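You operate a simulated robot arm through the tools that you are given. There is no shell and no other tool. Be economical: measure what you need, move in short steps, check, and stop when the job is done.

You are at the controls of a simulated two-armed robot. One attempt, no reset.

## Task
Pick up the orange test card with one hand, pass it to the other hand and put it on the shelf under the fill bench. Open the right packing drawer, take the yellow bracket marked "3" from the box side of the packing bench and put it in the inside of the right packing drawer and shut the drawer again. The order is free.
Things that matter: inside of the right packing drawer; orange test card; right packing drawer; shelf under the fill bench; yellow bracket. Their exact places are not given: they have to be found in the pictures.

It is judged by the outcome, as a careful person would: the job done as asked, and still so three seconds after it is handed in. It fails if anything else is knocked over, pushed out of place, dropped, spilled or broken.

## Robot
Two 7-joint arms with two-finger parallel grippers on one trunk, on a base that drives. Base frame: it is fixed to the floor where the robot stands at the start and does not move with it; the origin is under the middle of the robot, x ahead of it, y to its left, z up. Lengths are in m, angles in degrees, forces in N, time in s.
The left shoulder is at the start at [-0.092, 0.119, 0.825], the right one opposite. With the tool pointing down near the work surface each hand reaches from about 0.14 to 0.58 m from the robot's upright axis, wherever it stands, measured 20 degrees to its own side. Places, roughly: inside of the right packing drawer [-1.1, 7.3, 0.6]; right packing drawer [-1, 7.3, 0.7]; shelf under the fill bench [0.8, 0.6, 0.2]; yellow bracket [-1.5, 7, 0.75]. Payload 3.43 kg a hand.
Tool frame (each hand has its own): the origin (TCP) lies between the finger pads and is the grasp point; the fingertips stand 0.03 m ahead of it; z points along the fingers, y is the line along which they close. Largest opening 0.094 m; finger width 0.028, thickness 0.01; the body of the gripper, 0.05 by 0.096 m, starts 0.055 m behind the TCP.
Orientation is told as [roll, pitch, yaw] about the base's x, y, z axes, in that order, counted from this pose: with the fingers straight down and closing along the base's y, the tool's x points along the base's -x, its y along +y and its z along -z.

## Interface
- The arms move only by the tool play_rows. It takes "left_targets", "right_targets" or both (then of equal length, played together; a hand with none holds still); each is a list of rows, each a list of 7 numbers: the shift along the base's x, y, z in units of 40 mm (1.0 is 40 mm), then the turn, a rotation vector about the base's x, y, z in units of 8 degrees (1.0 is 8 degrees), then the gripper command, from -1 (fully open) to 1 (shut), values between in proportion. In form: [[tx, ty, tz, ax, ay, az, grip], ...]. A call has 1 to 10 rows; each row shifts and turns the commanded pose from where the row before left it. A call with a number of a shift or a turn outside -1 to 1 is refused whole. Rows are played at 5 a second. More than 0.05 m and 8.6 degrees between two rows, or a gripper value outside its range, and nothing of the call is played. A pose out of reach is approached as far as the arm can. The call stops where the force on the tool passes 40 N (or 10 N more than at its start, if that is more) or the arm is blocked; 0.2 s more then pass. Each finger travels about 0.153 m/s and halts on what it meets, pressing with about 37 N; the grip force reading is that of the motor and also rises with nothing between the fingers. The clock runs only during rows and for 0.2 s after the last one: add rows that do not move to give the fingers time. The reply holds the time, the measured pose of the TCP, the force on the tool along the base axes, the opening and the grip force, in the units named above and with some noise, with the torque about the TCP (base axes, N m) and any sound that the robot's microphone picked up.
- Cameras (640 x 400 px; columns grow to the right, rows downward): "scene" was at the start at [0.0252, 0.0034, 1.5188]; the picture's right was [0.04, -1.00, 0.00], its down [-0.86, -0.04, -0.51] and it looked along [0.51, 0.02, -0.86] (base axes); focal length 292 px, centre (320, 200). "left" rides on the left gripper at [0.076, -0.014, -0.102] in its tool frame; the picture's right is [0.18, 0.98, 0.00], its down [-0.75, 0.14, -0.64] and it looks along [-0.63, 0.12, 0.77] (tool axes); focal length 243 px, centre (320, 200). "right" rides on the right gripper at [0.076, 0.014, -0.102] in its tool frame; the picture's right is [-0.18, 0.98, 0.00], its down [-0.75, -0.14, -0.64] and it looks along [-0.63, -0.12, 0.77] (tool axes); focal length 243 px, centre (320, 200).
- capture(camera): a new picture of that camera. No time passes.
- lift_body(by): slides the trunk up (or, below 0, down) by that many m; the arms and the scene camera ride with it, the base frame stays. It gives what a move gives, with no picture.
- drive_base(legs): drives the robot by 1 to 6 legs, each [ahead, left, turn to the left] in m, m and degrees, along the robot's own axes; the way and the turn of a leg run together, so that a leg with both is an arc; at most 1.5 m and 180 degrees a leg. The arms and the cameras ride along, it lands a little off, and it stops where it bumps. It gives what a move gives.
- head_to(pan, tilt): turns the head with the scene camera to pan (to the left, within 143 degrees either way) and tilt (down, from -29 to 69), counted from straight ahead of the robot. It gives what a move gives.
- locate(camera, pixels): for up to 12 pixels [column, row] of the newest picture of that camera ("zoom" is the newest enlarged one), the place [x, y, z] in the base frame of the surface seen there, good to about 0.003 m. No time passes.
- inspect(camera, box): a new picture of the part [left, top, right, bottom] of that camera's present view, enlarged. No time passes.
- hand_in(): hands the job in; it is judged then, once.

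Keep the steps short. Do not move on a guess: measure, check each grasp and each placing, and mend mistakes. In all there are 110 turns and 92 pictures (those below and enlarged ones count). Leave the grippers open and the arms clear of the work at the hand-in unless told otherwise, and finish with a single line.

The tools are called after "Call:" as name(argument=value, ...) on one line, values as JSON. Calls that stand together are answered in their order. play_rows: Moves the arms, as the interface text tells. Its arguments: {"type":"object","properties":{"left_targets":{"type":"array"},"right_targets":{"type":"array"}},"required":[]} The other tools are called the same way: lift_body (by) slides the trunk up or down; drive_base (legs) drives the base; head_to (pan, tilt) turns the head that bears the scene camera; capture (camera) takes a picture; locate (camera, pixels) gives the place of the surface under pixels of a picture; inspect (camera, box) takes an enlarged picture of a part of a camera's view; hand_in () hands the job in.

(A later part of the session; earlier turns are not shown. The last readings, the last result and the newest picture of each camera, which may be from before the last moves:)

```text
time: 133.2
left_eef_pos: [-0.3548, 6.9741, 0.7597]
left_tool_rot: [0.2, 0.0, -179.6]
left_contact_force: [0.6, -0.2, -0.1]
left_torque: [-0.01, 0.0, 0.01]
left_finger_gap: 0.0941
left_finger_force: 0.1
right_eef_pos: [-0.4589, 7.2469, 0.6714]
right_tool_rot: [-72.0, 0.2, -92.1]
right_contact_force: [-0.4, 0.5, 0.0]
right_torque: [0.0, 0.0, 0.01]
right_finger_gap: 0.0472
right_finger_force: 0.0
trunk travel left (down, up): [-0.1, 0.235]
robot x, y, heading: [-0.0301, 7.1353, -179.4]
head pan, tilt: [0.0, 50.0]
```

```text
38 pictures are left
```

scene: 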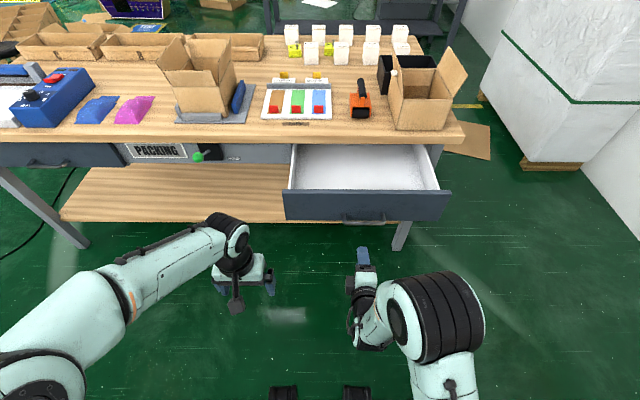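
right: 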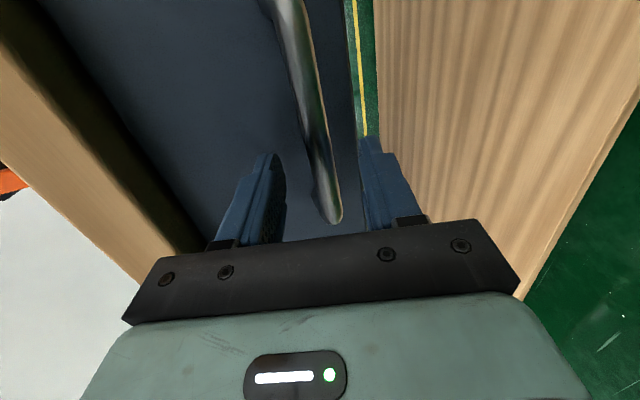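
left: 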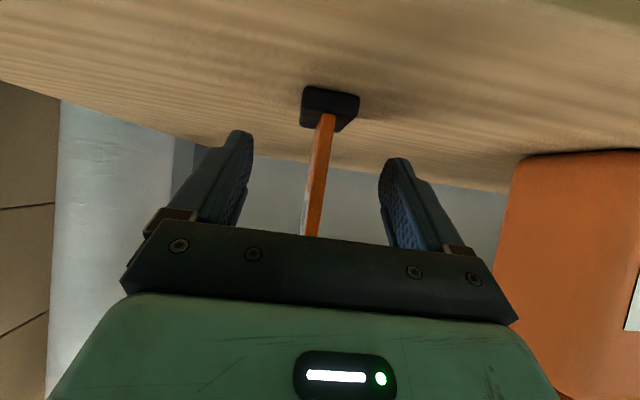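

The drawer is open about 0.24 m. I'll measure its inside and also the far-side free floor.

Call:
locate(camera="scene", pixels=[[367, 160], [367, 178], [367, 190], [310, 180], [430, 180], [300, 150], [291, 50], [300, 48], [70, 30], [275, 30], [440, 40], [330, 5]])

Call:
play_rows(right_targets=[[0, 0, 0.6, 0, -1, 0, -1], [0, 0, 0.6, 0, -1, 0, -1], [0, 0, 0.6, 0, -1, 0, -1], [0, 0, 0.6, 0, -1, 0, -1], [0, 0, 0.6, 0, -1, 0, -1], [0, 0, 0.6, 0, -1, 0, -1], [0, 0, 0.6, 0, -1, 0, -1], [0, 0, 0.6, 0, -1, 0, -1], [0, 0, 0.6, 0, -1, 0, -1], [0, 0, 0, 0, 0, -1, -1]])

Call:
play_rows(right_targets=[[0, 0, 0, 0, 0, -1, -1], [0, 0, 0, 0, 0, -1, -1], [0, 0, 0, 0, 0, -1, -1], [0, 0, 0, 0, 0, -1, -1], [0, 0, 0, 0, 0, -1, -1], [0, 0, 0, 0, 0, -1, -1], [0, 0, 0, 0, 0, -1, -1], [0, 0, 0, 0, 0, -1, -1], [0, 0, 0, 0, 0, -1, -1], [0, 0, 0, 0, 0, -1, -1]])

Call:
lift_body(by=0.15)

Call:
capture(camera="scene")

```text
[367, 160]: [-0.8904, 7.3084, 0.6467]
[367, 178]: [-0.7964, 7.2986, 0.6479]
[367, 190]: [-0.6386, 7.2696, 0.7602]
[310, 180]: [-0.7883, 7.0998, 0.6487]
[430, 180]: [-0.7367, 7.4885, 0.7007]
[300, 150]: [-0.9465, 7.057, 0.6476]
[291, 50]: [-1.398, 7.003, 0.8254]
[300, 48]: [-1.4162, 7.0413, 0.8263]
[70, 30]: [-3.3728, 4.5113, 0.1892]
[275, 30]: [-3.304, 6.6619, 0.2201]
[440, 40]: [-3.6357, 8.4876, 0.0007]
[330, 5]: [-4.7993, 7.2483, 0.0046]
```

```text
time: 135.4
left_eef_pos: [-0.355, 6.973, 0.7597]
left_tool_rot: [0.2, 0.1, -179.7]
left_contact_force: [0.3, 0.0, -1.2]
left_torque: [0.01, 0.04, -0.03]
left_finger_gap: 0.0942
left_finger_force: 0.0
right_eef_pos: [-0.4598, 7.247, 0.8862]
right_tool_rot: [0.0, 2.0, -98.4]
right_contact_force: [-0.5, 0.1, 0.0]
right_torque: [0.04, 0.0, -0.04]
right_finger_gap: 0.0939
right_finger_force: 0.0
trunk travel left (down, up): [-0.1, 0.235]
robot x, y, heading: [-0.0307, 7.1368, -179.6]
head pan, tilt: [0.0, 50.0]
```

```text
time: 137.6
left_eef_pos: [-0.3565, 6.9742, 0.7599]
left_tool_rot: [0.2, 0.0, -179.6]
left_contact_force: [-0.1, 0.5, -0.2]
left_torque: [0.02, -0.01, 0.04]
left_finger_gap: 0.094
left_finger_force: 0.1
right_eef_pos: [-0.4602, 7.2475, 0.8849]
right_tool_rot: [-0.2, 2.0, -178.6]
right_contact_force: [0.1, -0.5, 0.0]
right_torque: [0.01, 0.01, -0.05]
right_finger_gap: 0.0939
right_finger_force: 0.1
trunk travel left (down, up): [-0.1, 0.235]
robot x, y, heading: [-0.0338, 7.1357, -179.7]
head pan, tilt: [0.0, 50.0]
```

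```text
time: 139.3
left_eef_pos: [-0.3554, 6.9738, 0.9101]
left_tool_rot: [0.2, 0.1, -179.6]
left_contact_force: [-0.1, -0.4, 0.5]
left_torque: [-0.03, 0.03, -0.03]
left_finger_gap: 0.094
left_finger_force: 0.1
right_eef_pos: [-0.4593, 7.2473, 1.0362]
right_tool_rot: [-0.1, 2.1, -178.5]
right_contact_force: [0.7, 0.0, 0.0]
right_torque: [-0.01, -0.01, 0.0]
right_finger_gap: 0.0939
right_finger_force: 0.1
trunk travel left (down, up): [-0.25, 0.085]
robot x, y, heading: [-0.0273, 7.1377, -179.7]
head pan, tilt: [0.0, 50.0]
```

```text
37 pictures are left
```

scene: 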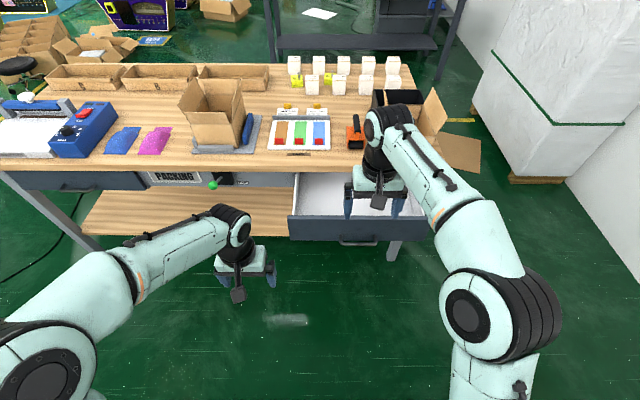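

The drawer floor is z 0.647, spanning x -0.65 to -0.95, y 7.06–7.46. Now I'll go around the south end of the bench to the box side.

Call:
drive_base(legs=[[0, 1.05, 0], [0, 1.05, 0], [1.1, 0, 0], [1.1, 0, 0], [0, 0, -179]])

Call:
head_to(pan=40, tilt=35)

Call:
capture(camera="scene")

```text
time: 175.5
left_eef_pos: [-1.924, 5.2246, 0.9085]
left_tool_rot: [0.1, 0.0, 3.5]
left_contact_force: [0.4, 0.4, 0.4]
left_torque: [0.0, -0.02, -0.02]
left_finger_gap: 0.094
left_finger_force: 0.0
right_eef_pos: [-1.8037, 4.9567, 1.0358]
right_tool_rot: [0.0, 2.2, 4.7]
right_contact_force: [0.0, 0.1, 0.2]
right_torque: [0.01, 0.0, 0.05]
right_finger_gap: 0.094
right_finger_force: 0.1
trunk travel left (down, up): [-0.25, 0.085]
robot x, y, heading: [-2.2381, 5.0439, 3.3]
head pan, tilt: [0.0, 50.0]
```

```text
time: 176.6
left_eef_pos: [-1.9241, 5.2244, 0.909]
left_tool_rot: [0.1, 0.1, 3.5]
left_contact_force: [0.1, -0.2, 0.2]
left_torque: [0.0, -0.02, 0.04]
left_finger_gap: 0.0941
left_finger_force: 0.0
right_eef_pos: [-1.8036, 4.9564, 1.0364]
right_tool_rot: [-0.1, 2.0, 4.8]
right_contact_force: [-0.8, -0.7, -1.0]
right_torque: [-0.02, 0.01, 0.01]
right_finger_gap: 0.0942
right_finger_force: 0.0
trunk travel left (down, up): [-0.25, 0.085]
robot x, y, heading: [-2.2349, 5.0427, 3.3]
head pan, tilt: [40.0, 35.0]
```

```text
36 pictures are left
```

scene: 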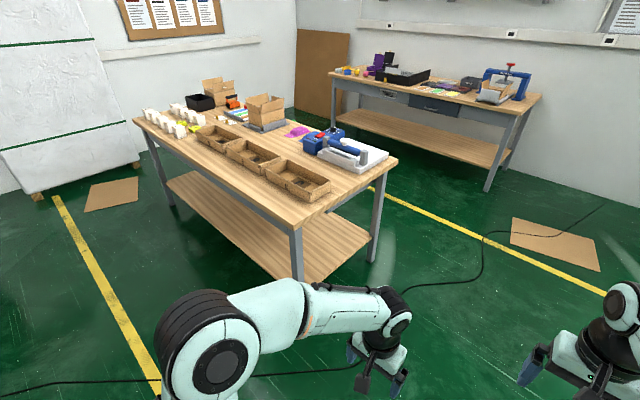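

The way is clear. I'll straighten and slide left to y about 6.88, then look at the bracket.

Call:
drive_base(legs=[[0, 0, -3.3], [0, 0.92, 0], [0, 0.9, 0]])

Call:
head_to(pan=0, tilt=45)

Call:
capture(camera="scene")

```text
time: 193.3
left_eef_pos: [-1.9375, 7.0361, 0.9106]
left_tool_rot: [0.2, 0.1, 1.6]
left_contact_force: [0.4, 0.0, -0.8]
left_torque: [-0.02, -0.01, -0.01]
left_finger_gap: 0.0942
left_finger_force: 0.0
right_eef_pos: [-1.8281, 6.7644, 1.0365]
right_tool_rot: [0.0, 2.1, 2.8]
right_contact_force: [0.2, 0.3, -0.1]
right_torque: [0.0, 0.01, 0.03]
right_finger_gap: 0.094
right_finger_force: 0.1
trunk travel left (down, up): [-0.25, 0.085]
robot x, y, heading: [-2.2629, 6.8614, 1.7]
head pan, tilt: [40.0, 35.0]
```

```text
time: 194.4
left_eef_pos: [-1.9369, 7.0357, 0.9083]
left_tool_rot: [0.2, 0.1, 1.6]
left_contact_force: [0.2, 0.1, -0.7]
left_torque: [-0.04, 0.02, 0.02]
left_finger_gap: 0.0941
left_finger_force: 0.1
right_eef_pos: [-1.8256, 6.7639, 1.0357]
right_tool_rot: [0.0, 2.2, 2.8]
right_contact_force: [-0.9, 0.7, -0.6]
right_torque: [0.01, 0.0, 0.01]
right_finger_gap: 0.0943
right_finger_force: 0.0
trunk travel left (down, up): [-0.25, 0.085]
robot x, y, heading: [-2.2579, 6.8645, 1.7]
head pan, tilt: [0.0, 45.0]
```

```text
35 pictures are left
```

scene: 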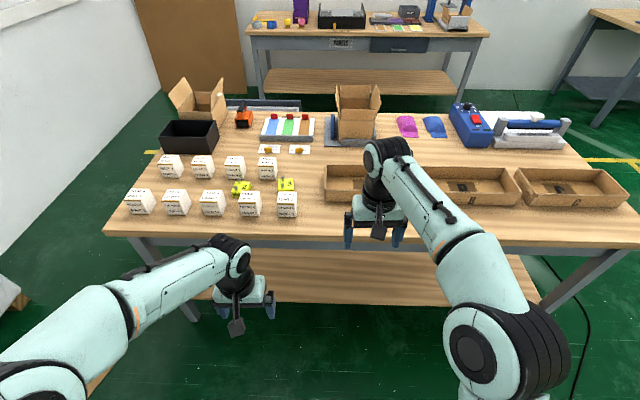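

Call:
inspect(camera="scene", box=[200, 140, 340, 230])

Call:
locate(camera="scene", pixels=[[285, 183], [240, 187], [287, 200], [250, 200], [267, 168], [340, 185], [300, 240]])

```text
4.44 times, centred on (270, 185) of scene
```

zoom: 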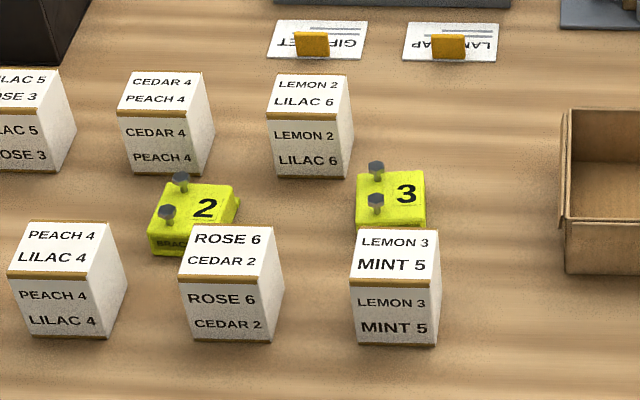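

```text
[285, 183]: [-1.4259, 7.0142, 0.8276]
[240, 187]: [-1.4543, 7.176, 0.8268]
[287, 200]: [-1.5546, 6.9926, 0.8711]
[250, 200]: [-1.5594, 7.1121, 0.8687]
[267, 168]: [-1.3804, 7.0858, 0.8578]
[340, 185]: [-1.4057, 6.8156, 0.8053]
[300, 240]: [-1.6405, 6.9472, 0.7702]
```

I'll measure the bracket's corners and its neighbours precisely in the zoom.

Call:
locate(camera="zoom", pixels=[[362, 178], [421, 176], [423, 215], [362, 215], [376, 165], [375, 198], [275, 165], [328, 172], [345, 160], [360, 236], [425, 234], [405, 195]])

```text
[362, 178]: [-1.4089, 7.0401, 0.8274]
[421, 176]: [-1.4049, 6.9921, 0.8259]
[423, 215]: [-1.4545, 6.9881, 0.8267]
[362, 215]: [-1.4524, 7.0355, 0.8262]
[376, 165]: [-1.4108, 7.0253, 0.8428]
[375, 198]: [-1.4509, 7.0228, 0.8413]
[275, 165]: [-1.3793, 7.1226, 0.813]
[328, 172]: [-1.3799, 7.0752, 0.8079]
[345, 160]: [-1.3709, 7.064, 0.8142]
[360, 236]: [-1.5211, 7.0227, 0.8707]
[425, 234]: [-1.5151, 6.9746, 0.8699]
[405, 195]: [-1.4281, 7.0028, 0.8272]
```

Bracket 3 spans x -1.46 to -1.40, y 6.986–7.043, with its top at z 0.827 and bolts to 0.843. Closing along y leaves room for the fingers. I'll raise the left hand and drive forward.

Call:
play_rows(left_targets=[[0, 0, 1, 0, 0, 0, -1], [0, 0, 1, 0, 0, 0, -1]])

Call:
drive_base(legs=[[0.3, 0.0, -1.7]])

Call:
play_rows(left_targets=[[0.5, 0, 0, 0, 0, 0, -1], [0.8, 0, 0, 0, 0, 0, -1], [0.8, 0, 0, 0, 0, 0, -1], [0.8, 0, 0, 0, 0, 0, -1], [0.8, 0, 0, 0, 0, 0, -1], [0.8, 0, 0, 0, 0, 0, -1], [0, 0, 0, 0, 0, 0, -1]])

Call:
capture(camera="left")

```text
time: 195.0
left_eef_pos: [-1.9375, 7.0376, 0.9897]
left_tool_rot: [0.4, 0.2, 1.7]
left_contact_force: [0.5, -0.7, 0.1]
left_torque: [-0.02, 0.01, 0.0]
left_finger_gap: 0.0938
left_finger_force: 0.1
right_eef_pos: [-1.8262, 6.7647, 1.0367]
right_tool_rot: [0.1, 2.1, 2.7]
right_contact_force: [0.0, 0.2, 0.2]
right_torque: [-0.04, 0.03, 0.0]
right_finger_gap: 0.0941
right_finger_force: 0.0
trunk travel left (down, up): [-0.25, 0.085]
robot x, y, heading: [-2.2573, 6.863, 1.7]
head pan, tilt: [0.0, 45.0]
```

```text
time: 197.0
left_eef_pos: [-1.634, 7.033, 0.9883]
left_tool_rot: [0.1, 0.1, -0.2]
left_contact_force: [-0.3, 0.6, 0.4]
left_torque: [0.02, 0.01, 0.02]
left_finger_gap: 0.0941
left_finger_force: 0.0
right_eef_pos: [-1.5298, 6.7554, 1.0359]
right_tool_rot: [0.1, 2.1, 1.1]
right_contact_force: [0.0, 0.4, -0.7]
right_torque: [0.0, 0.05, -0.04]
right_finger_gap: 0.0938
right_finger_force: 0.0
trunk travel left (down, up): [-0.25, 0.085]
robot x, y, heading: [-1.9582, 6.8674, -0.1]
head pan, tilt: [0.0, 45.0]
```

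```text
time: 198.6
left_eef_pos: [-1.4551, 7.0296, 0.9865]
left_tool_rot: [0.2, 0.1, -0.1]
left_contact_force: [-0.7, -0.1, 0.1]
left_torque: [0.0, -0.01, 0.03]
left_finger_gap: 0.094
left_finger_force: 0.1
right_eef_pos: [-1.5326, 6.7578, 1.0366]
right_tool_rot: [0.0, 2.1, 1.1]
right_contact_force: [-0.1, 0.6, -0.8]
right_torque: [0.04, -0.02, 0.01]
right_finger_gap: 0.0941
right_finger_force: 0.1
trunk travel left (down, up): [-0.25, 0.085]
robot x, y, heading: [-1.9619, 6.8704, -0.2]
head pan, tilt: [0.0, 45.0]
```

```text
33 pictures are left
```

left: 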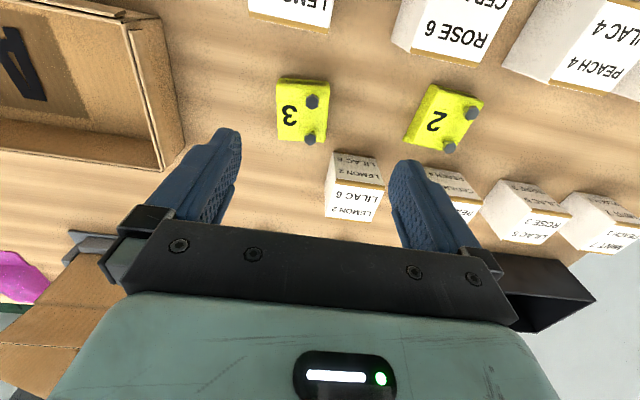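

Bracket "3" is at (303,110) in the left picture. I'll measure it again from close up.

Call:
locate(camera="left", pixels=[[281, 86], [324, 86], [281, 136], [324, 138], [302, 110], [283, 141], [340, 170], [378, 165]])

```text
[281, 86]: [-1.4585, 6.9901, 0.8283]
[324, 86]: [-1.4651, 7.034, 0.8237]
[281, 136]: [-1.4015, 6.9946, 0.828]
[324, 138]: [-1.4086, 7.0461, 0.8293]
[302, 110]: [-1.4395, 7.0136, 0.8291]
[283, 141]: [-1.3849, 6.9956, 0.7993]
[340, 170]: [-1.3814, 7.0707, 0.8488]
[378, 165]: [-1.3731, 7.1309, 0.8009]
```

The centre is about (-1.433, 7.016), turned about 5°. I'll align and descend to just above the bolts first.

Call:
play_rows(left_targets=[[0.55, -0.33, 0, 0, 0, 0.6, -1], [0, 0, -0.8, 0, 0, 0, -1], [0, 0, -0.8, 0, 0, 0, -1], [0, 0, -0.6, 0, 0, 0, -1], [0, 0, 0, 0, 0, 0, -1]])

Call:
capture(camera="left")

```text
time: 199.8
left_eef_pos: [-1.4502, 7.0203, 0.9005]
left_tool_rot: [0.1, 0.1, 4.7]
left_contact_force: [0.4, -1.0, -0.4]
left_torque: [0.02, 0.01, -0.02]
left_finger_gap: 0.0941
left_finger_force: 0.1
left hand out of reach, approached as far as the arm can: row 1
right_eef_pos: [-1.532, 6.7562, 1.0361]
right_tool_rot: [0.1, 2.1, 1.1]
right_contact_force: [0.2, 0.3, 0.2]
right_torque: [0.03, -0.03, -0.05]
right_finger_gap: 0.0939
right_finger_force: 0.0
trunk travel left (down, up): [-0.25, 0.085]
robot x, y, heading: [-1.9564, 6.8688, -0.0]
head pan, tilt: [0.0, 45.0]
```

```text
32 pictures are left
```

left: 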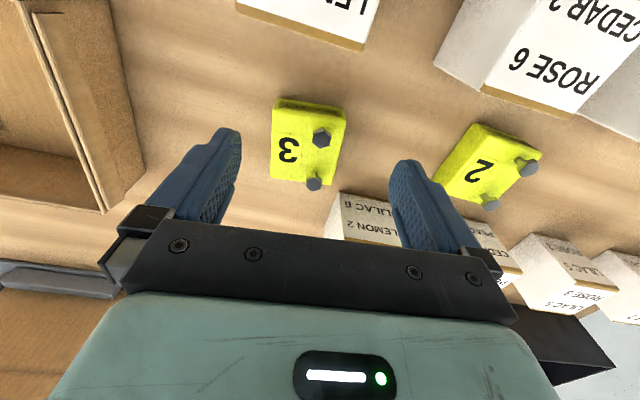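

I'll shift the last 17 mm forward at this lower height.

Call:
play_rows(left_targets=[[0.43, -0.1, -0.2, 0, 0, 0, -1], [0, 0, 0, 0, 0, 0, -1]])

Call:
capture(camera="left")

Call:
locate(camera="left", pixels=[[275, 115], [340, 125], [275, 175], [335, 180], [285, 150]])

```text
time: 200.4
left_eef_pos: [-1.4344, 7.0174, 0.8924]
left_tool_rot: [0.2, 0.0, 4.7]
left_contact_force: [0.0, -0.1, 0.0]
left_torque: [0.01, -0.05, -0.01]
left_finger_gap: 0.094
left_finger_force: 0.0
right_eef_pos: [-1.5308, 6.7561, 1.0367]
right_tool_rot: [0.1, 2.1, 1.1]
right_contact_force: [-0.5, -0.1, 0.2]
right_torque: [-0.01, -0.06, 0.0]
right_finger_gap: 0.0942
right_finger_force: 0.0
trunk travel left (down, up): [-0.25, 0.085]
robot x, y, heading: [-1.9574, 6.8698, 0.1]
head pan, tilt: [0.0, 45.0]
```

```text
31 pictures are left
```

left: 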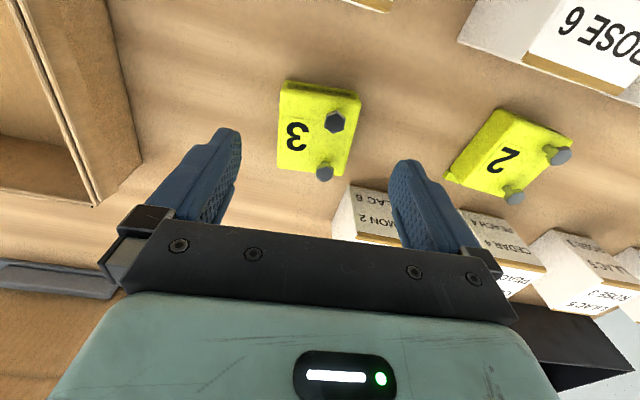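

```text
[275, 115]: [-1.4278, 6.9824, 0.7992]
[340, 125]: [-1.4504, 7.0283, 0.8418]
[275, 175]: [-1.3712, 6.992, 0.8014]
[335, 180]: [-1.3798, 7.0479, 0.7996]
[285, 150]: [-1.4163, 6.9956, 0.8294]
```

Aligned. I'll descend to z 0.835 and close.

Call:
play_rows(left_targets=[[0, 0, -0.5, 0, 0, 0, -1], [0, 0, -0.5, 0, 0, 0, -1], [0, 0, -0.43, 0, 0, 0, -1], [0, 0, 0, 0, 0, 0, -1]])

Call:
capture(camera="left")

```text
time: 201.4
left_eef_pos: [-1.4319, 7.0172, 0.8357]
left_tool_rot: [0.1, 0.1, 4.7]
left_contact_force: [-0.7, -0.5, 0.5]
left_torque: [-0.01, -0.02, 0.03]
left_finger_gap: 0.094
left_finger_force: 0.2
right_eef_pos: [-1.5318, 6.7574, 1.0358]
right_tool_rot: [0.1, 2.0, 1.1]
right_contact_force: [-0.3, 0.7, 0.4]
right_torque: [-0.01, 0.02, 0.02]
right_finger_gap: 0.0939
right_finger_force: 0.1
trunk travel left (down, up): [-0.25, 0.085]
robot x, y, heading: [-1.9601, 6.8705, -0.1]
head pan, tilt: [0.0, 45.0]
```

```text
30 pictures are left
```

left: 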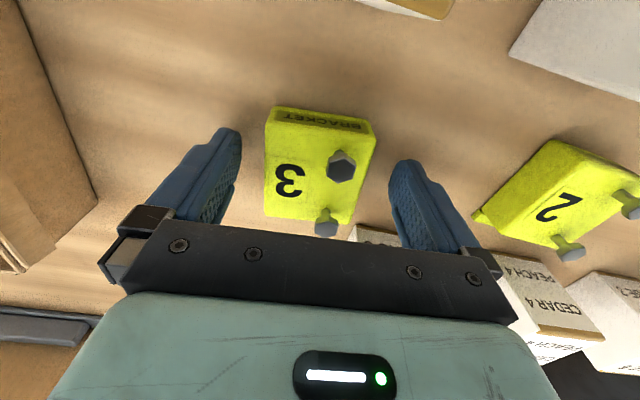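

The block is between the fingers, so I'll close and lift a little.

Call:
play_rows(left_targets=[[0, 0, 0, 0, 0, 0, -0.5], [0, 0, 0, 0, 0, 0, -0.1], [0, 0, 0, 0, 0, 0, 0.3], [0, 0, 0, 0, 0, 0, 1], [0, 0, 0, 0, 0, 0, 1], [0, 0, 0.3, 0, 0, 0, 1], [0, 0, 0.7, 0, 0, 0, 1], [0, 0, 1, 0, 0, 0, 1], [0, 0, 1, 0, 0, 0, 1]])

Call:
capture(camera="left")

```text
time: 203.4
left_eef_pos: [-1.4344, 7.0157, 0.9562]
left_tool_rot: [0.2, 0.1, 4.6]
left_contact_force: [-0.1, 0.3, -3.2]
left_torque: [0.01, 0.03, -0.05]
left_finger_gap: 0.0556
left_finger_force: 36.9
right_eef_pos: [-1.5321, 6.7563, 1.037]
right_tool_rot: [0.0, 2.1, 1.0]
right_contact_force: [-0.2, 0.5, -0.2]
right_torque: [-0.01, 0.04, 0.03]
right_finger_gap: 0.0942
right_finger_force: 0.0
trunk travel left (down, up): [-0.25, 0.085]
robot x, y, heading: [-1.9568, 6.8722, -0.1]
head pan, tilt: [0.0, 45.0]
```

```text
29 pictures are left
```

left: 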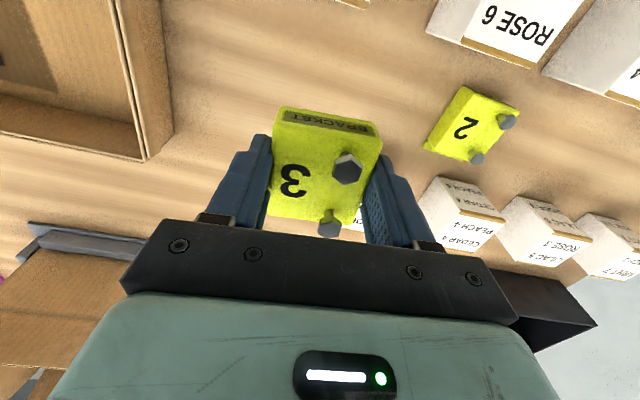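

The bracket is held (gap 55.6 mm). I'll pull the hand in, back off, and drive round to the drawer side again.

Call:
play_rows(left_targets=[[-0.5, 0, 0.5, 0, 0, 0, 1], [-1, 0, 0.5, 0, 0, 0, 1], [-1, 0, 0, 0, 0, 0, 1], [-1, 0, 0, 0, 0, 0, 1], [-1, 0, 0, 0, 0, 0, 1], [-0.5, 0, 0, 0, 0, 0, 1]])

Call:
drive_base(legs=[[-0.3, 0, 0], [0, -0.93, 0], [0, -0.93, 0]])

Call:
drive_base(legs=[[0, 0, 179.5], [-1.1, 0, 0], [-1.1, 0, 0]])

```text
time: 204.8
left_eef_pos: [-1.6355, 7.0157, 0.9965]
left_tool_rot: [0.3, -0.2, 4.7]
left_contact_force: [0.0, -0.4, -2.6]
left_torque: [-0.02, 0.03, 0.01]
left_finger_gap: 0.0556
left_finger_force: 37.1
right_eef_pos: [-1.5316, 6.7557, 1.0367]
right_tool_rot: [0.0, 2.0, 1.1]
right_contact_force: [-0.6, -0.1, 0.2]
right_torque: [0.03, -0.05, -0.04]
right_finger_gap: 0.0941
right_finger_force: 0.1
trunk travel left (down, up): [-0.25, 0.085]
robot x, y, heading: [-1.959, 6.8699, -0.0]
head pan, tilt: [0.0, 45.0]
```

```text
time: 223.2
left_eef_pos: [-1.9377, 5.1411, 0.9959]
left_tool_rot: [0.2, 0.0, 4.8]
left_contact_force: [-0.4, 1.0, -3.8]
left_torque: [0.0, 0.04, 0.03]
left_finger_gap: 0.0556
left_finger_force: 37.4
right_eef_pos: [-1.8351, 4.8822, 1.0367]
right_tool_rot: [0.0, 2.0, 1.2]
right_contact_force: [0.2, -1.0, 0.1]
right_torque: [-0.01, 0.02, 0.02]
right_finger_gap: 0.0939
right_finger_force: 0.1
trunk travel left (down, up): [-0.25, 0.085]
robot x, y, heading: [-2.2619, 4.9916, -0.0]
head pan, tilt: [0.0, 45.0]
```

```text
time: 241.5
left_eef_pos: [-0.3731, 4.9128, 0.9966]
left_tool_rot: [0.2, 0.0, -174.6]
left_contact_force: [0.0, -0.1, -3.2]
left_torque: [0.01, -0.01, 0.02]
left_finger_gap: 0.0555
left_finger_force: 37.0
right_eef_pos: [-0.4803, 5.1703, 1.0364]
right_tool_rot: [0.0, 2.2, -178.2]
right_contact_force: [-0.8, -0.1, -0.4]
right_torque: [-0.01, -0.01, 0.01]
right_finger_gap: 0.094
right_finger_force: 0.1
trunk travel left (down, up): [-0.25, 0.085]
robot x, y, heading: [-0.0568, 5.0628, -179.5]
head pan, tilt: [0.0, 45.0]
```

Call:
drive_base(legs=[[0, -1.18, 0], [0, -1.17, 0]])

Call:
head_to(pan=0, tilt=52)

Call:
capture(camera="scene")

```text
time: 262.6
left_eef_pos: [-0.404, 7.2998, 0.9964]
left_tool_rot: [0.2, 0.1, -174.7]
left_contact_force: [-0.9, 0.1, -3.6]
left_torque: [-0.02, -0.02, 0.0]
left_finger_gap: 0.0555
left_finger_force: 36.5
right_eef_pos: [-0.5091, 7.5574, 1.0362]
right_tool_rot: [-0.1, 2.1, -178.3]
right_contact_force: [-0.2, -0.2, 0.5]
right_torque: [0.01, 0.0, -0.04]
right_finger_gap: 0.0942
right_finger_force: 0.1
trunk travel left (down, up): [-0.25, 0.085]
robot x, y, heading: [-0.0806, 7.4479, -179.4]
head pan, tilt: [0.0, 45.0]
```

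```text
time: 263.2
left_eef_pos: [-0.4037, 7.2987, 0.9967]
left_tool_rot: [0.2, 0.1, -174.7]
left_contact_force: [0.2, -0.4, -1.9]
left_torque: [0.02, -0.03, 0.0]
left_finger_gap: 0.0553
left_finger_force: 37.7
right_eef_pos: [-0.5095, 7.5574, 1.0358]
right_tool_rot: [0.1, 2.2, -178.3]
right_contact_force: [-0.6, -0.4, 0.2]
right_torque: [-0.03, -0.02, -0.02]
right_finger_gap: 0.0941
right_finger_force: 0.1
trunk travel left (down, up): [-0.25, 0.085]
robot x, y, heading: [-0.0816, 7.4492, -179.5]
head pan, tilt: [0.0, 52.0]
```

```text
28 pictures are left
```

scene: 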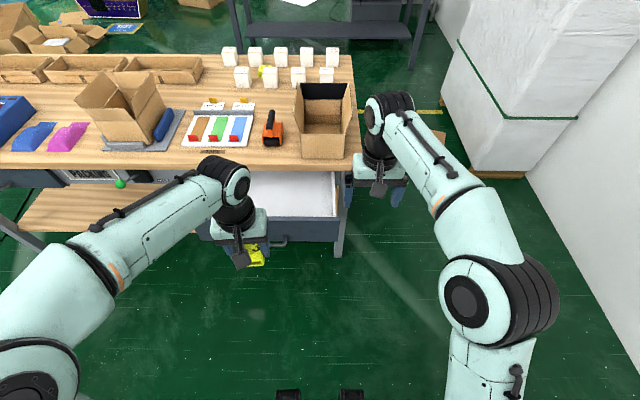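

Now I'll pull the right hand back a little and drive 0.2 m closer, then measure the drawer again.

Call:
play_rows(right_targets=[[0.8, 0.2, 0, 0, 0, 0, -1], [0.8, 0.2, 0, 0, 0, 0, -1], [0.8, 0.2, 0, 0, 0, 0, -1]])

Call:
drive_base(legs=[[0.19, 0, -0.5]])

Call:
capture(camera="left")

Call:
capture(camera="scene")

```text
time: 264.1
left_eef_pos: [-0.4042, 7.3003, 0.9958]
left_tool_rot: [0.2, 0.1, -174.7]
left_contact_force: [0.6, -0.6, -3.4]
left_torque: [-0.04, 0.01, -0.02]
left_finger_gap: 0.0553
left_finger_force: 36.7
right_eef_pos: [-0.4122, 7.5832, 1.0356]
right_tool_rot: [0.0, 2.1, -178.3]
right_contact_force: [0.2, -0.4, 0.3]
right_torque: [0.04, -0.04, -0.02]
right_finger_gap: 0.0939
right_finger_force: 0.1
trunk travel left (down, up): [-0.25, 0.085]
robot x, y, heading: [-0.081, 7.4494, -179.3]
head pan, tilt: [0.0, 52.0]
```

```text
time: 265.6
left_eef_pos: [-0.5909, 7.3035, 0.9958]
left_tool_rot: [0.3, 0.0, -175.5]
left_contact_force: [0.0, 0.2, -3.3]
left_torque: [0.02, -0.03, -0.02]
left_finger_gap: 0.0555
left_finger_force: 37.2
right_eef_pos: [-0.5994, 7.5861, 1.0354]
right_tool_rot: [0.0, 2.1, -179.0]
right_contact_force: [0.0, 0.2, 0.4]
right_torque: [-0.03, -0.01, -0.01]
right_finger_gap: 0.0942
right_finger_force: 0.0
trunk travel left (down, up): [-0.25, 0.085]
robot x, y, heading: [-0.2707, 7.4482, 179.9]
head pan, tilt: [0.0, 52.0]
```

```text
27 pictures are left
```

left: 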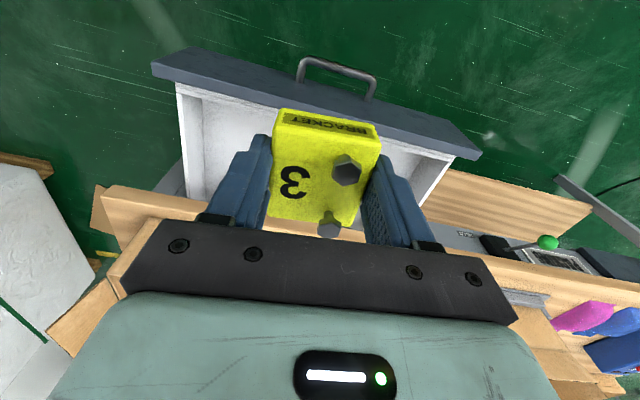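

```text
26 pictures are left
```

scene: 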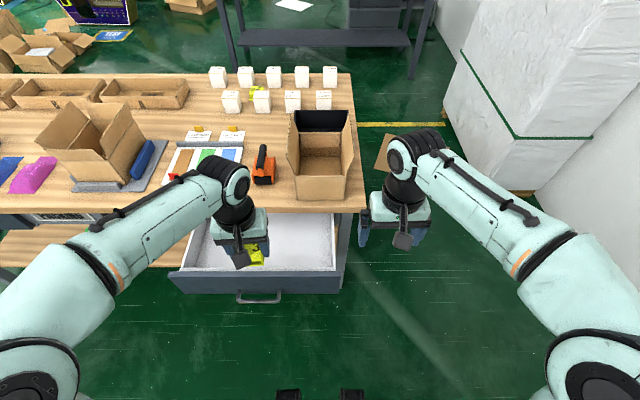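

Call:
locate(camera="left", pixels=[[320, 95], [185, 65], [470, 150], [230, 130], [200, 95], [440, 165], [335, 75], [405, 165], [150, 230], [200, 180]])

Call:
locate(camera="scene", pixels=[[300, 240], [220, 265], [300, 270], [335, 240], [300, 208], [255, 297], [320, 272], [200, 270]])

```text
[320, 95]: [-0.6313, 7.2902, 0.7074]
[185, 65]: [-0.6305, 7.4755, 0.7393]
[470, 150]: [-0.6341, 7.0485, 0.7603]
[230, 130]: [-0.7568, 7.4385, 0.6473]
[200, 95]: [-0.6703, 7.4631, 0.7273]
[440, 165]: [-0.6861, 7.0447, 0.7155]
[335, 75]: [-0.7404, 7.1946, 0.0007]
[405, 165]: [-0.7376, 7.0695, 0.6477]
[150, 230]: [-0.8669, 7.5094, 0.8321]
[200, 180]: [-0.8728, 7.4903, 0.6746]
```

```text
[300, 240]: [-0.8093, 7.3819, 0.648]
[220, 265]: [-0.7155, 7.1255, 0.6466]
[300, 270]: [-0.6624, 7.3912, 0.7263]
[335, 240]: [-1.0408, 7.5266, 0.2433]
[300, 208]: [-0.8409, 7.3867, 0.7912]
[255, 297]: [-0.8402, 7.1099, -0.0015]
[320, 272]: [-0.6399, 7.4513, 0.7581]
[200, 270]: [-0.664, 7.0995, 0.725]
```

The drawer interior spans x -0.665 to -0.85, y 7.06–7.46, floor z 0.647. I'll move the bracket over (-0.765, 7.28) and lower part way.

Call:
play_rows(left_targets=[[-0.9, -0.1, 0, 0, 0, 0, 1], [-0.9, -0.1, 0, 0, 0, 0, 1], [-0.9, -0.1, 0, 0, 0, 0, 1], [-0.9, -0.1, 0, 0, 0, 0, 1], [-0.75, -0.1, -0.5, 0, 0, 0, 1], [0, 0, -0.9, 0, 0, 0, 1], [0, 0, -0.9, 0, 0, 0, 1], [0, 0, -0.9, 0, 0, 0, 1], [0, 0, -0.9, 0, 0, 0, 1], [0, 0, 0, 0, 0, 0, 1]])

Call:
capture(camera="left")

Call:
capture(camera="scene")

```text
time: 267.8
left_eef_pos: [-0.7638, 7.2817, 0.8307]
left_tool_rot: [0.2, 0.2, -175.3]
left_contact_force: [-0.1, -0.5, -2.2]
left_torque: [-0.01, -0.04, -0.01]
left_finger_gap: 0.0555
left_finger_force: 37.2
right_eef_pos: [-0.5985, 7.5861, 1.035]
right_tool_rot: [0.0, 2.0, -179.0]
right_contact_force: [0.1, 0.2, 0.5]
right_torque: [-0.03, 0.01, 0.06]
right_finger_gap: 0.0942
right_finger_force: 0.2
trunk travel left (down, up): [-0.25, 0.085]
robot x, y, heading: [-0.2645, 7.4487, 180.1]
head pan, tilt: [0.0, 52.0]
```

```text
25 pictures are left
```

left: 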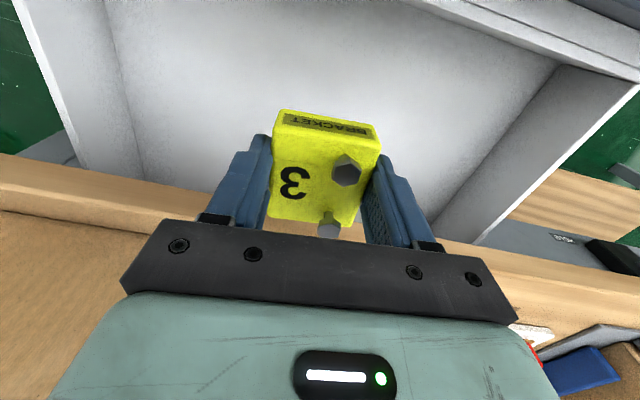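

```text
24 pictures are left
```

scene: 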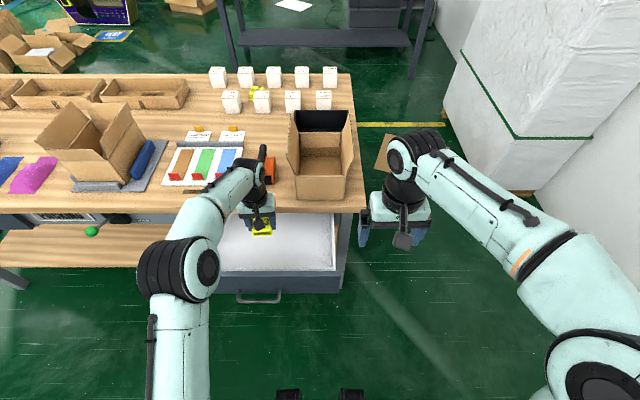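

I'll ease 5 mm away from the bench edge and lower to z 0.70 in small steps.

Call:
play_rows(left_targets=[[0.12, 0, -0.4, 0, 0, 0, 1], [0, 0, -0.6, 0, 0, 0, 1], [0, 0, -0.6, 0, 0, 0, 1], [0, 0, -0.6, 0, 0, 0, 1], [0, 0, -0.6, 0, 0, 0, 1], [0, 0, -0.45, 0, 0, 0, 1], [0, 0, 0, 0, 0, 0, 1]])

Call:
capture(camera="left")

Call:
inspect(camera="scene", box=[160, 130, 360, 310])

```text
time: 269.4
left_eef_pos: [-0.7606, 7.2806, 0.6994]
left_tool_rot: [0.2, 0.0, -175.4]
left_contact_force: [0.1, -0.5, -3.3]
left_torque: [0.02, -0.01, -0.01]
left_finger_gap: 0.0556
left_finger_force: 36.8
right_eef_pos: [-0.598, 7.5871, 1.0359]
right_tool_rot: [0.1, 2.0, -179.0]
right_contact_force: [0.2, 0.6, 0.2]
right_torque: [0.01, -0.02, 0.02]
right_finger_gap: 0.0941
right_finger_force: 0.0
trunk travel left (down, up): [-0.25, 0.085]
robot x, y, heading: [-0.2658, 7.4477, 179.7]
head pan, tilt: [0.0, 52.0]
```

```text
23 pictures are left
```

left: 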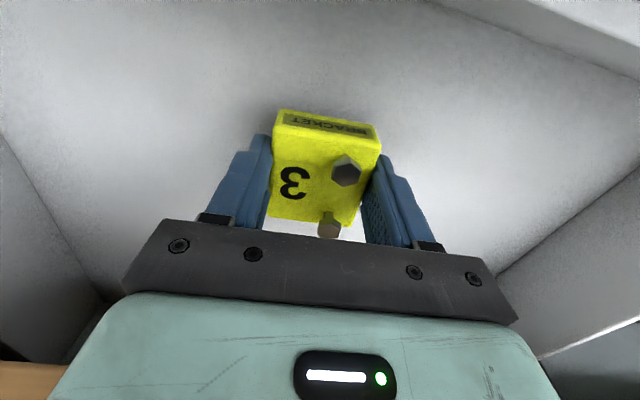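

```text
2.22 times, centred on (260, 220) of scene
```

zoom: 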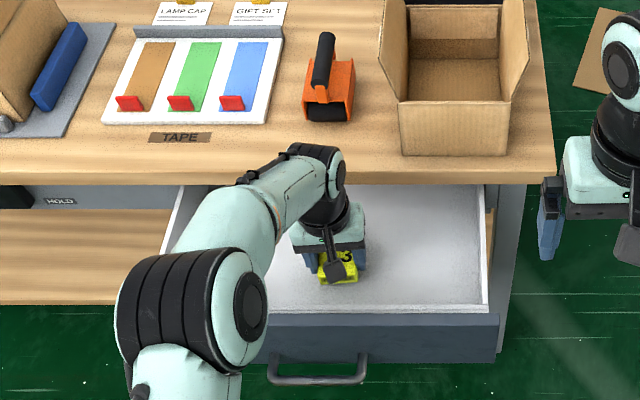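

All clear. I'll lower the last centimetre and a half gently.

Call:
play_rows(left_targets=[[0, 0, -0.25, 0, 0, 0, 1], [0, 0, -0.08, 0, 0, 0, 1], [0, 0, 0, 0, 0, 0, 1]])

Call:
play_rows(left_targets=[[0, 0, -0.05, 0, 0, 0, 1], [0, 0, 0, 0, 0, 0, 1]])

```text
time: 270.2
left_eef_pos: [-0.7616, 7.2822, 0.6888]
left_tool_rot: [0.2, 0.2, -175.4]
left_contact_force: [-0.6, -0.1, -3.2]
left_torque: [-0.01, -0.01, -0.01]
left_finger_gap: 0.0554
left_finger_force: 37.0
right_eef_pos: [-0.5974, 7.5847, 1.0339]
right_tool_rot: [0.0, 2.0, -179.0]
right_contact_force: [0.9, 1.3, 0.4]
right_torque: [0.01, -0.02, 0.03]
right_finger_gap: 0.0941
right_finger_force: 0.1
trunk travel left (down, up): [-0.25, 0.085]
robot x, y, heading: [-0.2685, 7.4513, 180.0]
head pan, tilt: [0.0, 52.0]
```

```text
time: 270.8
left_eef_pos: [-0.7619, 7.2807, 0.686]
left_tool_rot: [0.1, 0.1, -175.3]
left_contact_force: [-0.7, 0.7, -3.0]
left_torque: [0.0, -0.04, -0.02]
left_finger_gap: 0.0555
left_finger_force: 36.3
right_eef_pos: [-0.599, 7.5855, 1.0358]
right_tool_rot: [0.0, 2.2, -179.0]
right_contact_force: [0.2, 0.0, 0.3]
right_torque: [-0.02, 0.0, -0.01]
right_finger_gap: 0.0941
right_finger_force: 0.0
trunk travel left (down, up): [-0.25, 0.085]
robot x, y, heading: [-0.2669, 7.4459, 180.0]
head pan, tilt: [0.0, 52.0]
```

No contact yet. I'll go down two more 2 mm steps.

Call:
play_rows(left_targets=[[0, 0, -0.05, 0, 0, 0, 1], [0, 0, 0, 0, 0, 0, 1]])

Call:
play_rows(left_targets=[[0, 0, -0.04, 0, 0, 0, 1], [0, 0, 0, 0, 0, 0, 1]])

```text
time: 271.4
left_eef_pos: [-0.7624, 7.2802, 0.6834]
left_tool_rot: [0.2, 0.1, -175.4]
left_contact_force: [0.5, 0.6, -3.7]
left_torque: [-0.01, -0.01, -0.04]
left_finger_gap: 0.0553
left_finger_force: 36.4
right_eef_pos: [-0.5966, 7.5857, 1.0359]
right_tool_rot: [0.0, 2.1, -178.9]
right_contact_force: [-0.9, -0.2, -0.2]
right_torque: [0.03, -0.03, 0.01]
right_finger_gap: 0.0937
right_finger_force: 0.1
trunk travel left (down, up): [-0.25, 0.085]
robot x, y, heading: [-0.2677, 7.4495, 180.0]
head pan, tilt: [0.0, 52.0]
```

```text
time: 272.0
left_eef_pos: [-0.7614, 7.2817, 0.6856]
left_tool_rot: [0.3, 0.1, -175.4]
left_contact_force: [0.2, -0.7, 2.2]
left_torque: [0.09, 0.16, 0.08]
left_finger_gap: 0.0555
left_finger_force: 36.5
right_eef_pos: [-0.5969, 7.5865, 1.0347]
right_tool_rot: [-0.1, 2.1, -179.0]
right_contact_force: [-1.0, -0.2, -0.5]
right_torque: [0.0, 0.02, -0.01]
right_finger_gap: 0.0939
right_finger_force: 0.0
trunk travel left (down, up): [-0.25, 0.085]
robot x, y, heading: [-0.267, 7.45, 179.8]
head pan, tilt: [0.0, 52.0]
```

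The force has turned upward, so it is resting on the drawer floor. I'll open slowly and rise straight up.

Call:
play_rows(left_targets=[[0, 0, 0, 0, 0, 0, -0.3], [0, 0, 0, 0, 0, 0, -0.5], [0, 0, 0, 0, 0, 0, -0.8], [0, 0, 0, 0, 0, 0, -1], [0, 0, 0.5, 0, 0, 0, -1], [0, 0, 0.8, 0, 0, 0, -1], [0, 0, 0.8, 0, 0, 0, -1], [0, 0, 1, 0, 0, 0, -1], [0, 0, 1, 0, 0, 0, -1], [0, 0, 1, 0, 0, 0, -1]])

Call:
capture(camera="left")

```text
time: 274.2
left_eef_pos: [-0.7603, 7.2849, 0.8871]
left_tool_rot: [0.2, 0.2, -175.4]
left_contact_force: [1.0, -0.4, 0.1]
left_torque: [-0.01, 0.0, 0.04]
left_finger_gap: 0.0939
left_finger_force: 0.0
right_eef_pos: [-0.5975, 7.5862, 1.0357]
right_tool_rot: [0.0, 2.1, -178.9]
right_contact_force: [-0.4, 0.1, -0.2]
right_torque: [0.01, 0.01, 0.01]
right_finger_gap: 0.0942
right_finger_force: 0.1
trunk travel left (down, up): [-0.25, 0.085]
robot x, y, heading: [-0.266, 7.4441, 179.9]
head pan, tilt: [0.0, 52.0]
```

```text
21 pictures are left
```

left: 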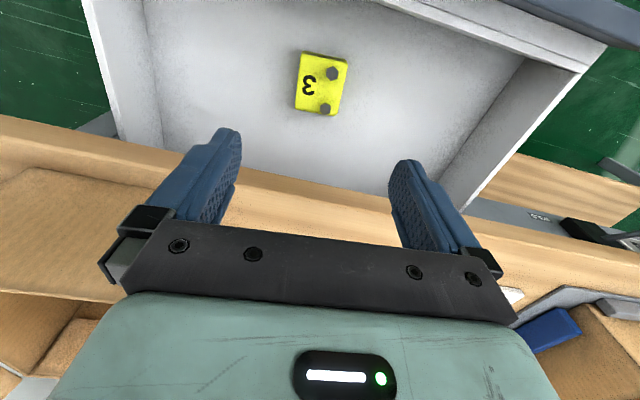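

The bracket lies in the drawer. I'll back off, then shape the left hand, closed and pitched forward, to push the drawer front.

Call:
drive_base(legs=[[-0.22, 0, 0]])

Call:
play_rows(left_targets=[[0.5, 0, 0, 0, 1, 0, 0], [0.5, 0, 0, 0, 1, 0, 1], [0.3, 0, -0.3, 0, 1, 0, 1], [0, 0, -0.3, 0, 1, 0, 1], [0, 0, -0.5, 0, 1, 0, 1], [0, 0, -0.5, 0, 1, 0, 1], [0, 0, -0.5, 0, 1, 0, 1], [0, 0, -0.5, 0, 0.5, -0.5, 1], [0, 0, 0, 0, 0, 0, 1]], right_targets=[[0.5, 0, 0, 0, 0, 0, -1], [0.5, 0, 0, 0, 0, 0, -1], [0.5, 0, 0, 0, 0, 0, -1], [0.5, 0, 0, 0, 0, 0, -1], [0, 0, 0, 0, 0, 0, -1], [0, 0, 0, 0, 0, 0, -1], [0, 0, 0, 0, 0, 0, -1], [0, 0, 0, 0, 0, 0, -1], [0, 0, 0, 0, 0, 0, -1]])

Call:
capture(camera="scene")

```text
time: 275.9
left_eef_pos: [-0.5404, 7.2834, 0.8864]
left_tool_rot: [0.2, 0.1, -175.6]
left_contact_force: [0.0, -0.5, -0.3]
left_torque: [-0.02, -0.02, -0.03]
left_finger_gap: 0.094
left_finger_force: 0.0
right_eef_pos: [-0.3756, 7.5856, 1.0367]
right_tool_rot: [0.0, 2.1, -179.1]
right_contact_force: [0.0, 0.3, 0.0]
right_torque: [-0.01, 0.03, 0.01]
right_finger_gap: 0.094
right_finger_force: 0.0
trunk travel left (down, up): [-0.25, 0.085]
robot x, y, heading: [-0.0445, 7.4472, 179.6]
head pan, tilt: [0.0, 52.0]
```

```text
time: 277.9
left_eef_pos: [-0.487, 7.2831, 0.7821]
left_tool_rot: [-7.0, -59.7, -175.5]
left_contact_force: [0.5, 0.1, -0.3]
left_torque: [-0.01, 0.02, 0.04]
left_finger_gap: 0.0
left_finger_force: 33.1
right_eef_pos: [-0.2974, 7.585, 1.0346]
right_tool_rot: [0.0, 2.1, -179.1]
right_contact_force: [0.5, -0.6, -0.2]
right_torque: [-0.01, -0.02, -0.01]
right_finger_gap: 0.0938
right_finger_force: 0.1
trunk travel left (down, up): [-0.25, 0.085]
robot x, y, heading: [-0.0493, 7.4479, 179.7]
head pan, tilt: [0.0, 52.0]
```

```text
20 pictures are left
```

scene: 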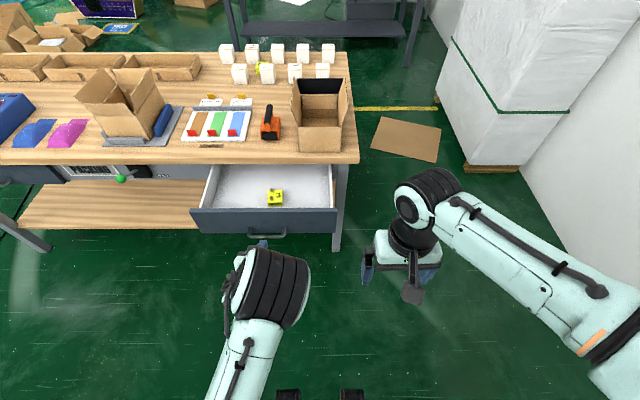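

The bracket is seen in the drawer at (275,197), with the left hand in front. I'll lower the fingertips to z about 0.71 and centre on y 7.26.

Call:
play_rows(left_targets=[[0, -0.25, -0.7, 0, 0, 0, 1], [0, -0.25, -0.7, 0, 0, 0, 1], [0, 0, 0, 0, 0, 0, 1]])

Call:
capture(camera="left")

```text
time: 278.7
left_eef_pos: [-0.4894, 7.2666, 0.7253]
left_tool_rot: [-7.1, -59.6, -175.4]
left_contact_force: [0.1, 0.0, -0.3]
left_torque: [0.03, 0.01, -0.01]
left_finger_gap: 0.0004
left_finger_force: 32.6
right_eef_pos: [-0.2977, 7.5863, 1.0345]
right_tool_rot: [0.0, 2.2, -179.2]
right_contact_force: [-0.1, 1.0, -0.4]
right_torque: [-0.01, 0.02, -0.01]
right_finger_gap: 0.0943
right_finger_force: 0.0
trunk travel left (down, up): [-0.25, 0.085]
robot x, y, heading: [-0.0459, 7.445, 179.4]
head pan, tilt: [0.0, 52.0]
```

```text
19 pictures are left
```

left: 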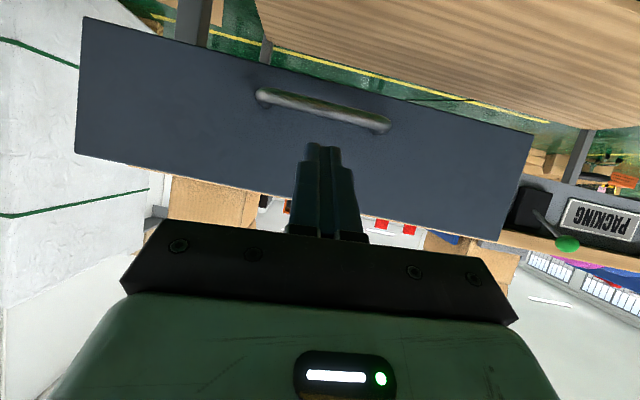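

The fingertips face the panel above the handle. I'll drive forward to push the drawer most of the way.

Call:
drive_base(legs=[[0.14, 0, 0]])

Call:
drive_base(legs=[[0.17, 0, 0]])

Call:
capture(camera="scene")

```text
time: 280.0
left_eef_pos: [-0.6293, 7.2649, 0.7255]
left_tool_rot: [-7.2, -59.6, -175.5]
left_contact_force: [-0.2, 0.0, -0.2]
left_torque: [-0.01, 0.01, -0.04]
left_finger_gap: 0.0002
left_finger_force: 33.0
right_eef_pos: [-0.4382, 7.5856, 1.0337]
right_tool_rot: [0.0, 2.1, -179.2]
right_contact_force: [0.5, 0.4, -0.2]
right_torque: [0.02, -0.02, 0.02]
right_finger_gap: 0.0938
right_finger_force: 0.0
trunk travel left (down, up): [-0.25, 0.085]
robot x, y, heading: [-0.1856, 7.449, 179.6]
head pan, tilt: [0.0, 52.0]
```

```text
time: 281.5
left_eef_pos: [-0.7969, 7.2696, 0.7247]
left_tool_rot: [-7.1, -59.6, -175.7]
left_contact_force: [0.1, 0.2, -0.1]
left_torque: [0.0, 0.01, 0.02]
left_finger_gap: 0.0
left_finger_force: 33.5
right_eef_pos: [-0.605, 7.589, 1.0339]
right_tool_rot: [0.0, 2.1, -179.5]
right_contact_force: [0.6, 0.4, 0.3]
right_torque: [0.01, -0.04, -0.02]
right_finger_gap: 0.0937
right_finger_force: 0.0
trunk travel left (down, up): [-0.25, 0.085]
robot x, y, heading: [-0.3545, 7.4494, 179.7]
head pan, tilt: [0.0, 52.0]
```

```text
18 pictures are left
```

scene: 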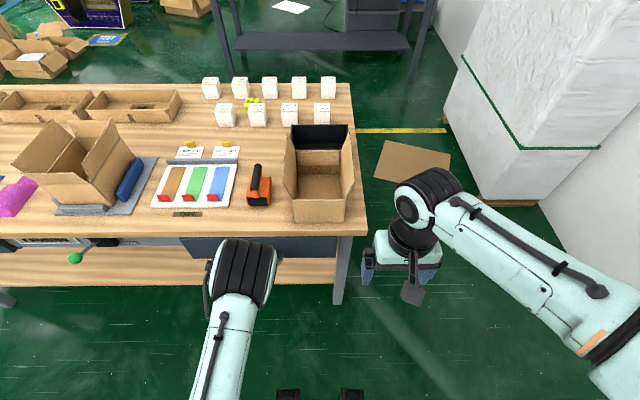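

The drawer is nearly shut. I'll push the last 4 cm with the arm in small steps, watching the force.

Call:
play_rows(left_targets=[[-0.35, 0, 0, 0, 0, 0, 1], [-0.35, 0, 0, 0, 0, 0, 1], [-0.2, 0, 0, 0, 0, 0, 1], [0, 0, 0, 0, 0, 0, 1]])

Call:
capture(camera="left")

Call:
locate(camera="left", pixels=[[150, 100], [400, 150], [230, 140], [320, 90], [470, 170]])

```text
time: 282.5
left_eef_pos: [-0.8348, 7.2689, 0.7259]
left_tool_rot: [-7.2, -59.6, -175.6]
left_contact_force: [-0.3, 0.0, 0.3]
left_torque: [0.0, 0.01, 0.0]
left_finger_gap: 0.0
left_finger_force: 32.9
right_eef_pos: [-0.6047, 7.5883, 1.0333]
right_tool_rot: [0.0, 2.1, -179.3]
right_contact_force: [0.0, -0.2, -0.1]
right_torque: [0.01, -0.01, 0.01]
right_finger_gap: 0.0942
right_finger_force: 0.1
trunk travel left (down, up): [-0.25, 0.085]
robot x, y, heading: [-0.3547, 7.4513, 179.3]
head pan, tilt: [0.0, 52.0]
```

```text
17 pictures are left
```

left: 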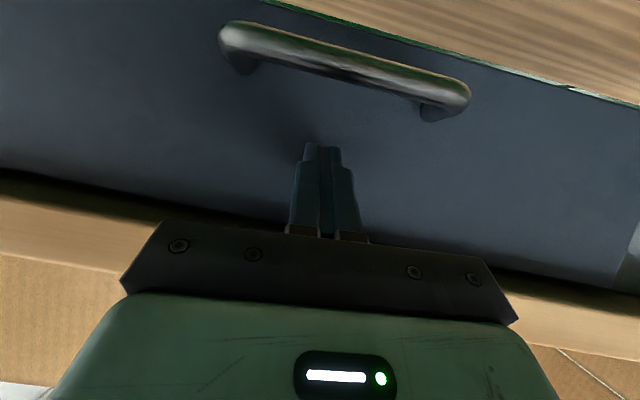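

```text
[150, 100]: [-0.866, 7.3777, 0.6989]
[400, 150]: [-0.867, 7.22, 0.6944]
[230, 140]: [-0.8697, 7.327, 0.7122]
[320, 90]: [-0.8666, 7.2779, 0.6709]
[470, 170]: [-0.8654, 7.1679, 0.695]
```

The panel is back at x -0.867, as it was at the start. One small extra push will confirm it's at its stop.

Call:
play_rows(left_targets=[[-0.1, 0, 0, 0, 0, 0, 1], [-0.1, 0, 0, 0, 0, 0, 1], [0, 0, 0, 0, 0, 0, 1]])

Call:
locate(camera="left", pixels=[[150, 100]])

```text
time: 283.1
left_eef_pos: [-0.8336, 7.2681, 0.7206]
left_tool_rot: [-6.9, -58.8, -175.8]
left_contact_force: [18.8, 1.0, 5.7]
left_torque: [0.07, 0.13, 0.02]
left_finger_gap: 0.0
left_finger_force: 33.0
right_eef_pos: [-0.6024, 7.5879, 1.0333]
right_tool_rot: [-0.2, 2.0, -179.3]
right_contact_force: [0.4, -0.1, 0.4]
right_torque: [0.0, -0.05, -0.03]
right_finger_gap: 0.0941
right_finger_force: 0.0
trunk travel left (down, up): [-0.25, 0.085]
robot x, y, heading: [-0.3502, 7.4515, 179.5]
head pan, tilt: [0.0, 52.0]
stopped in row 3 (left hand): the force on the tool passed its limit at 41 N (the readings are from after the stop); the commanded pose is now the measured one
```

```text
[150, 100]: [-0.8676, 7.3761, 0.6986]
```

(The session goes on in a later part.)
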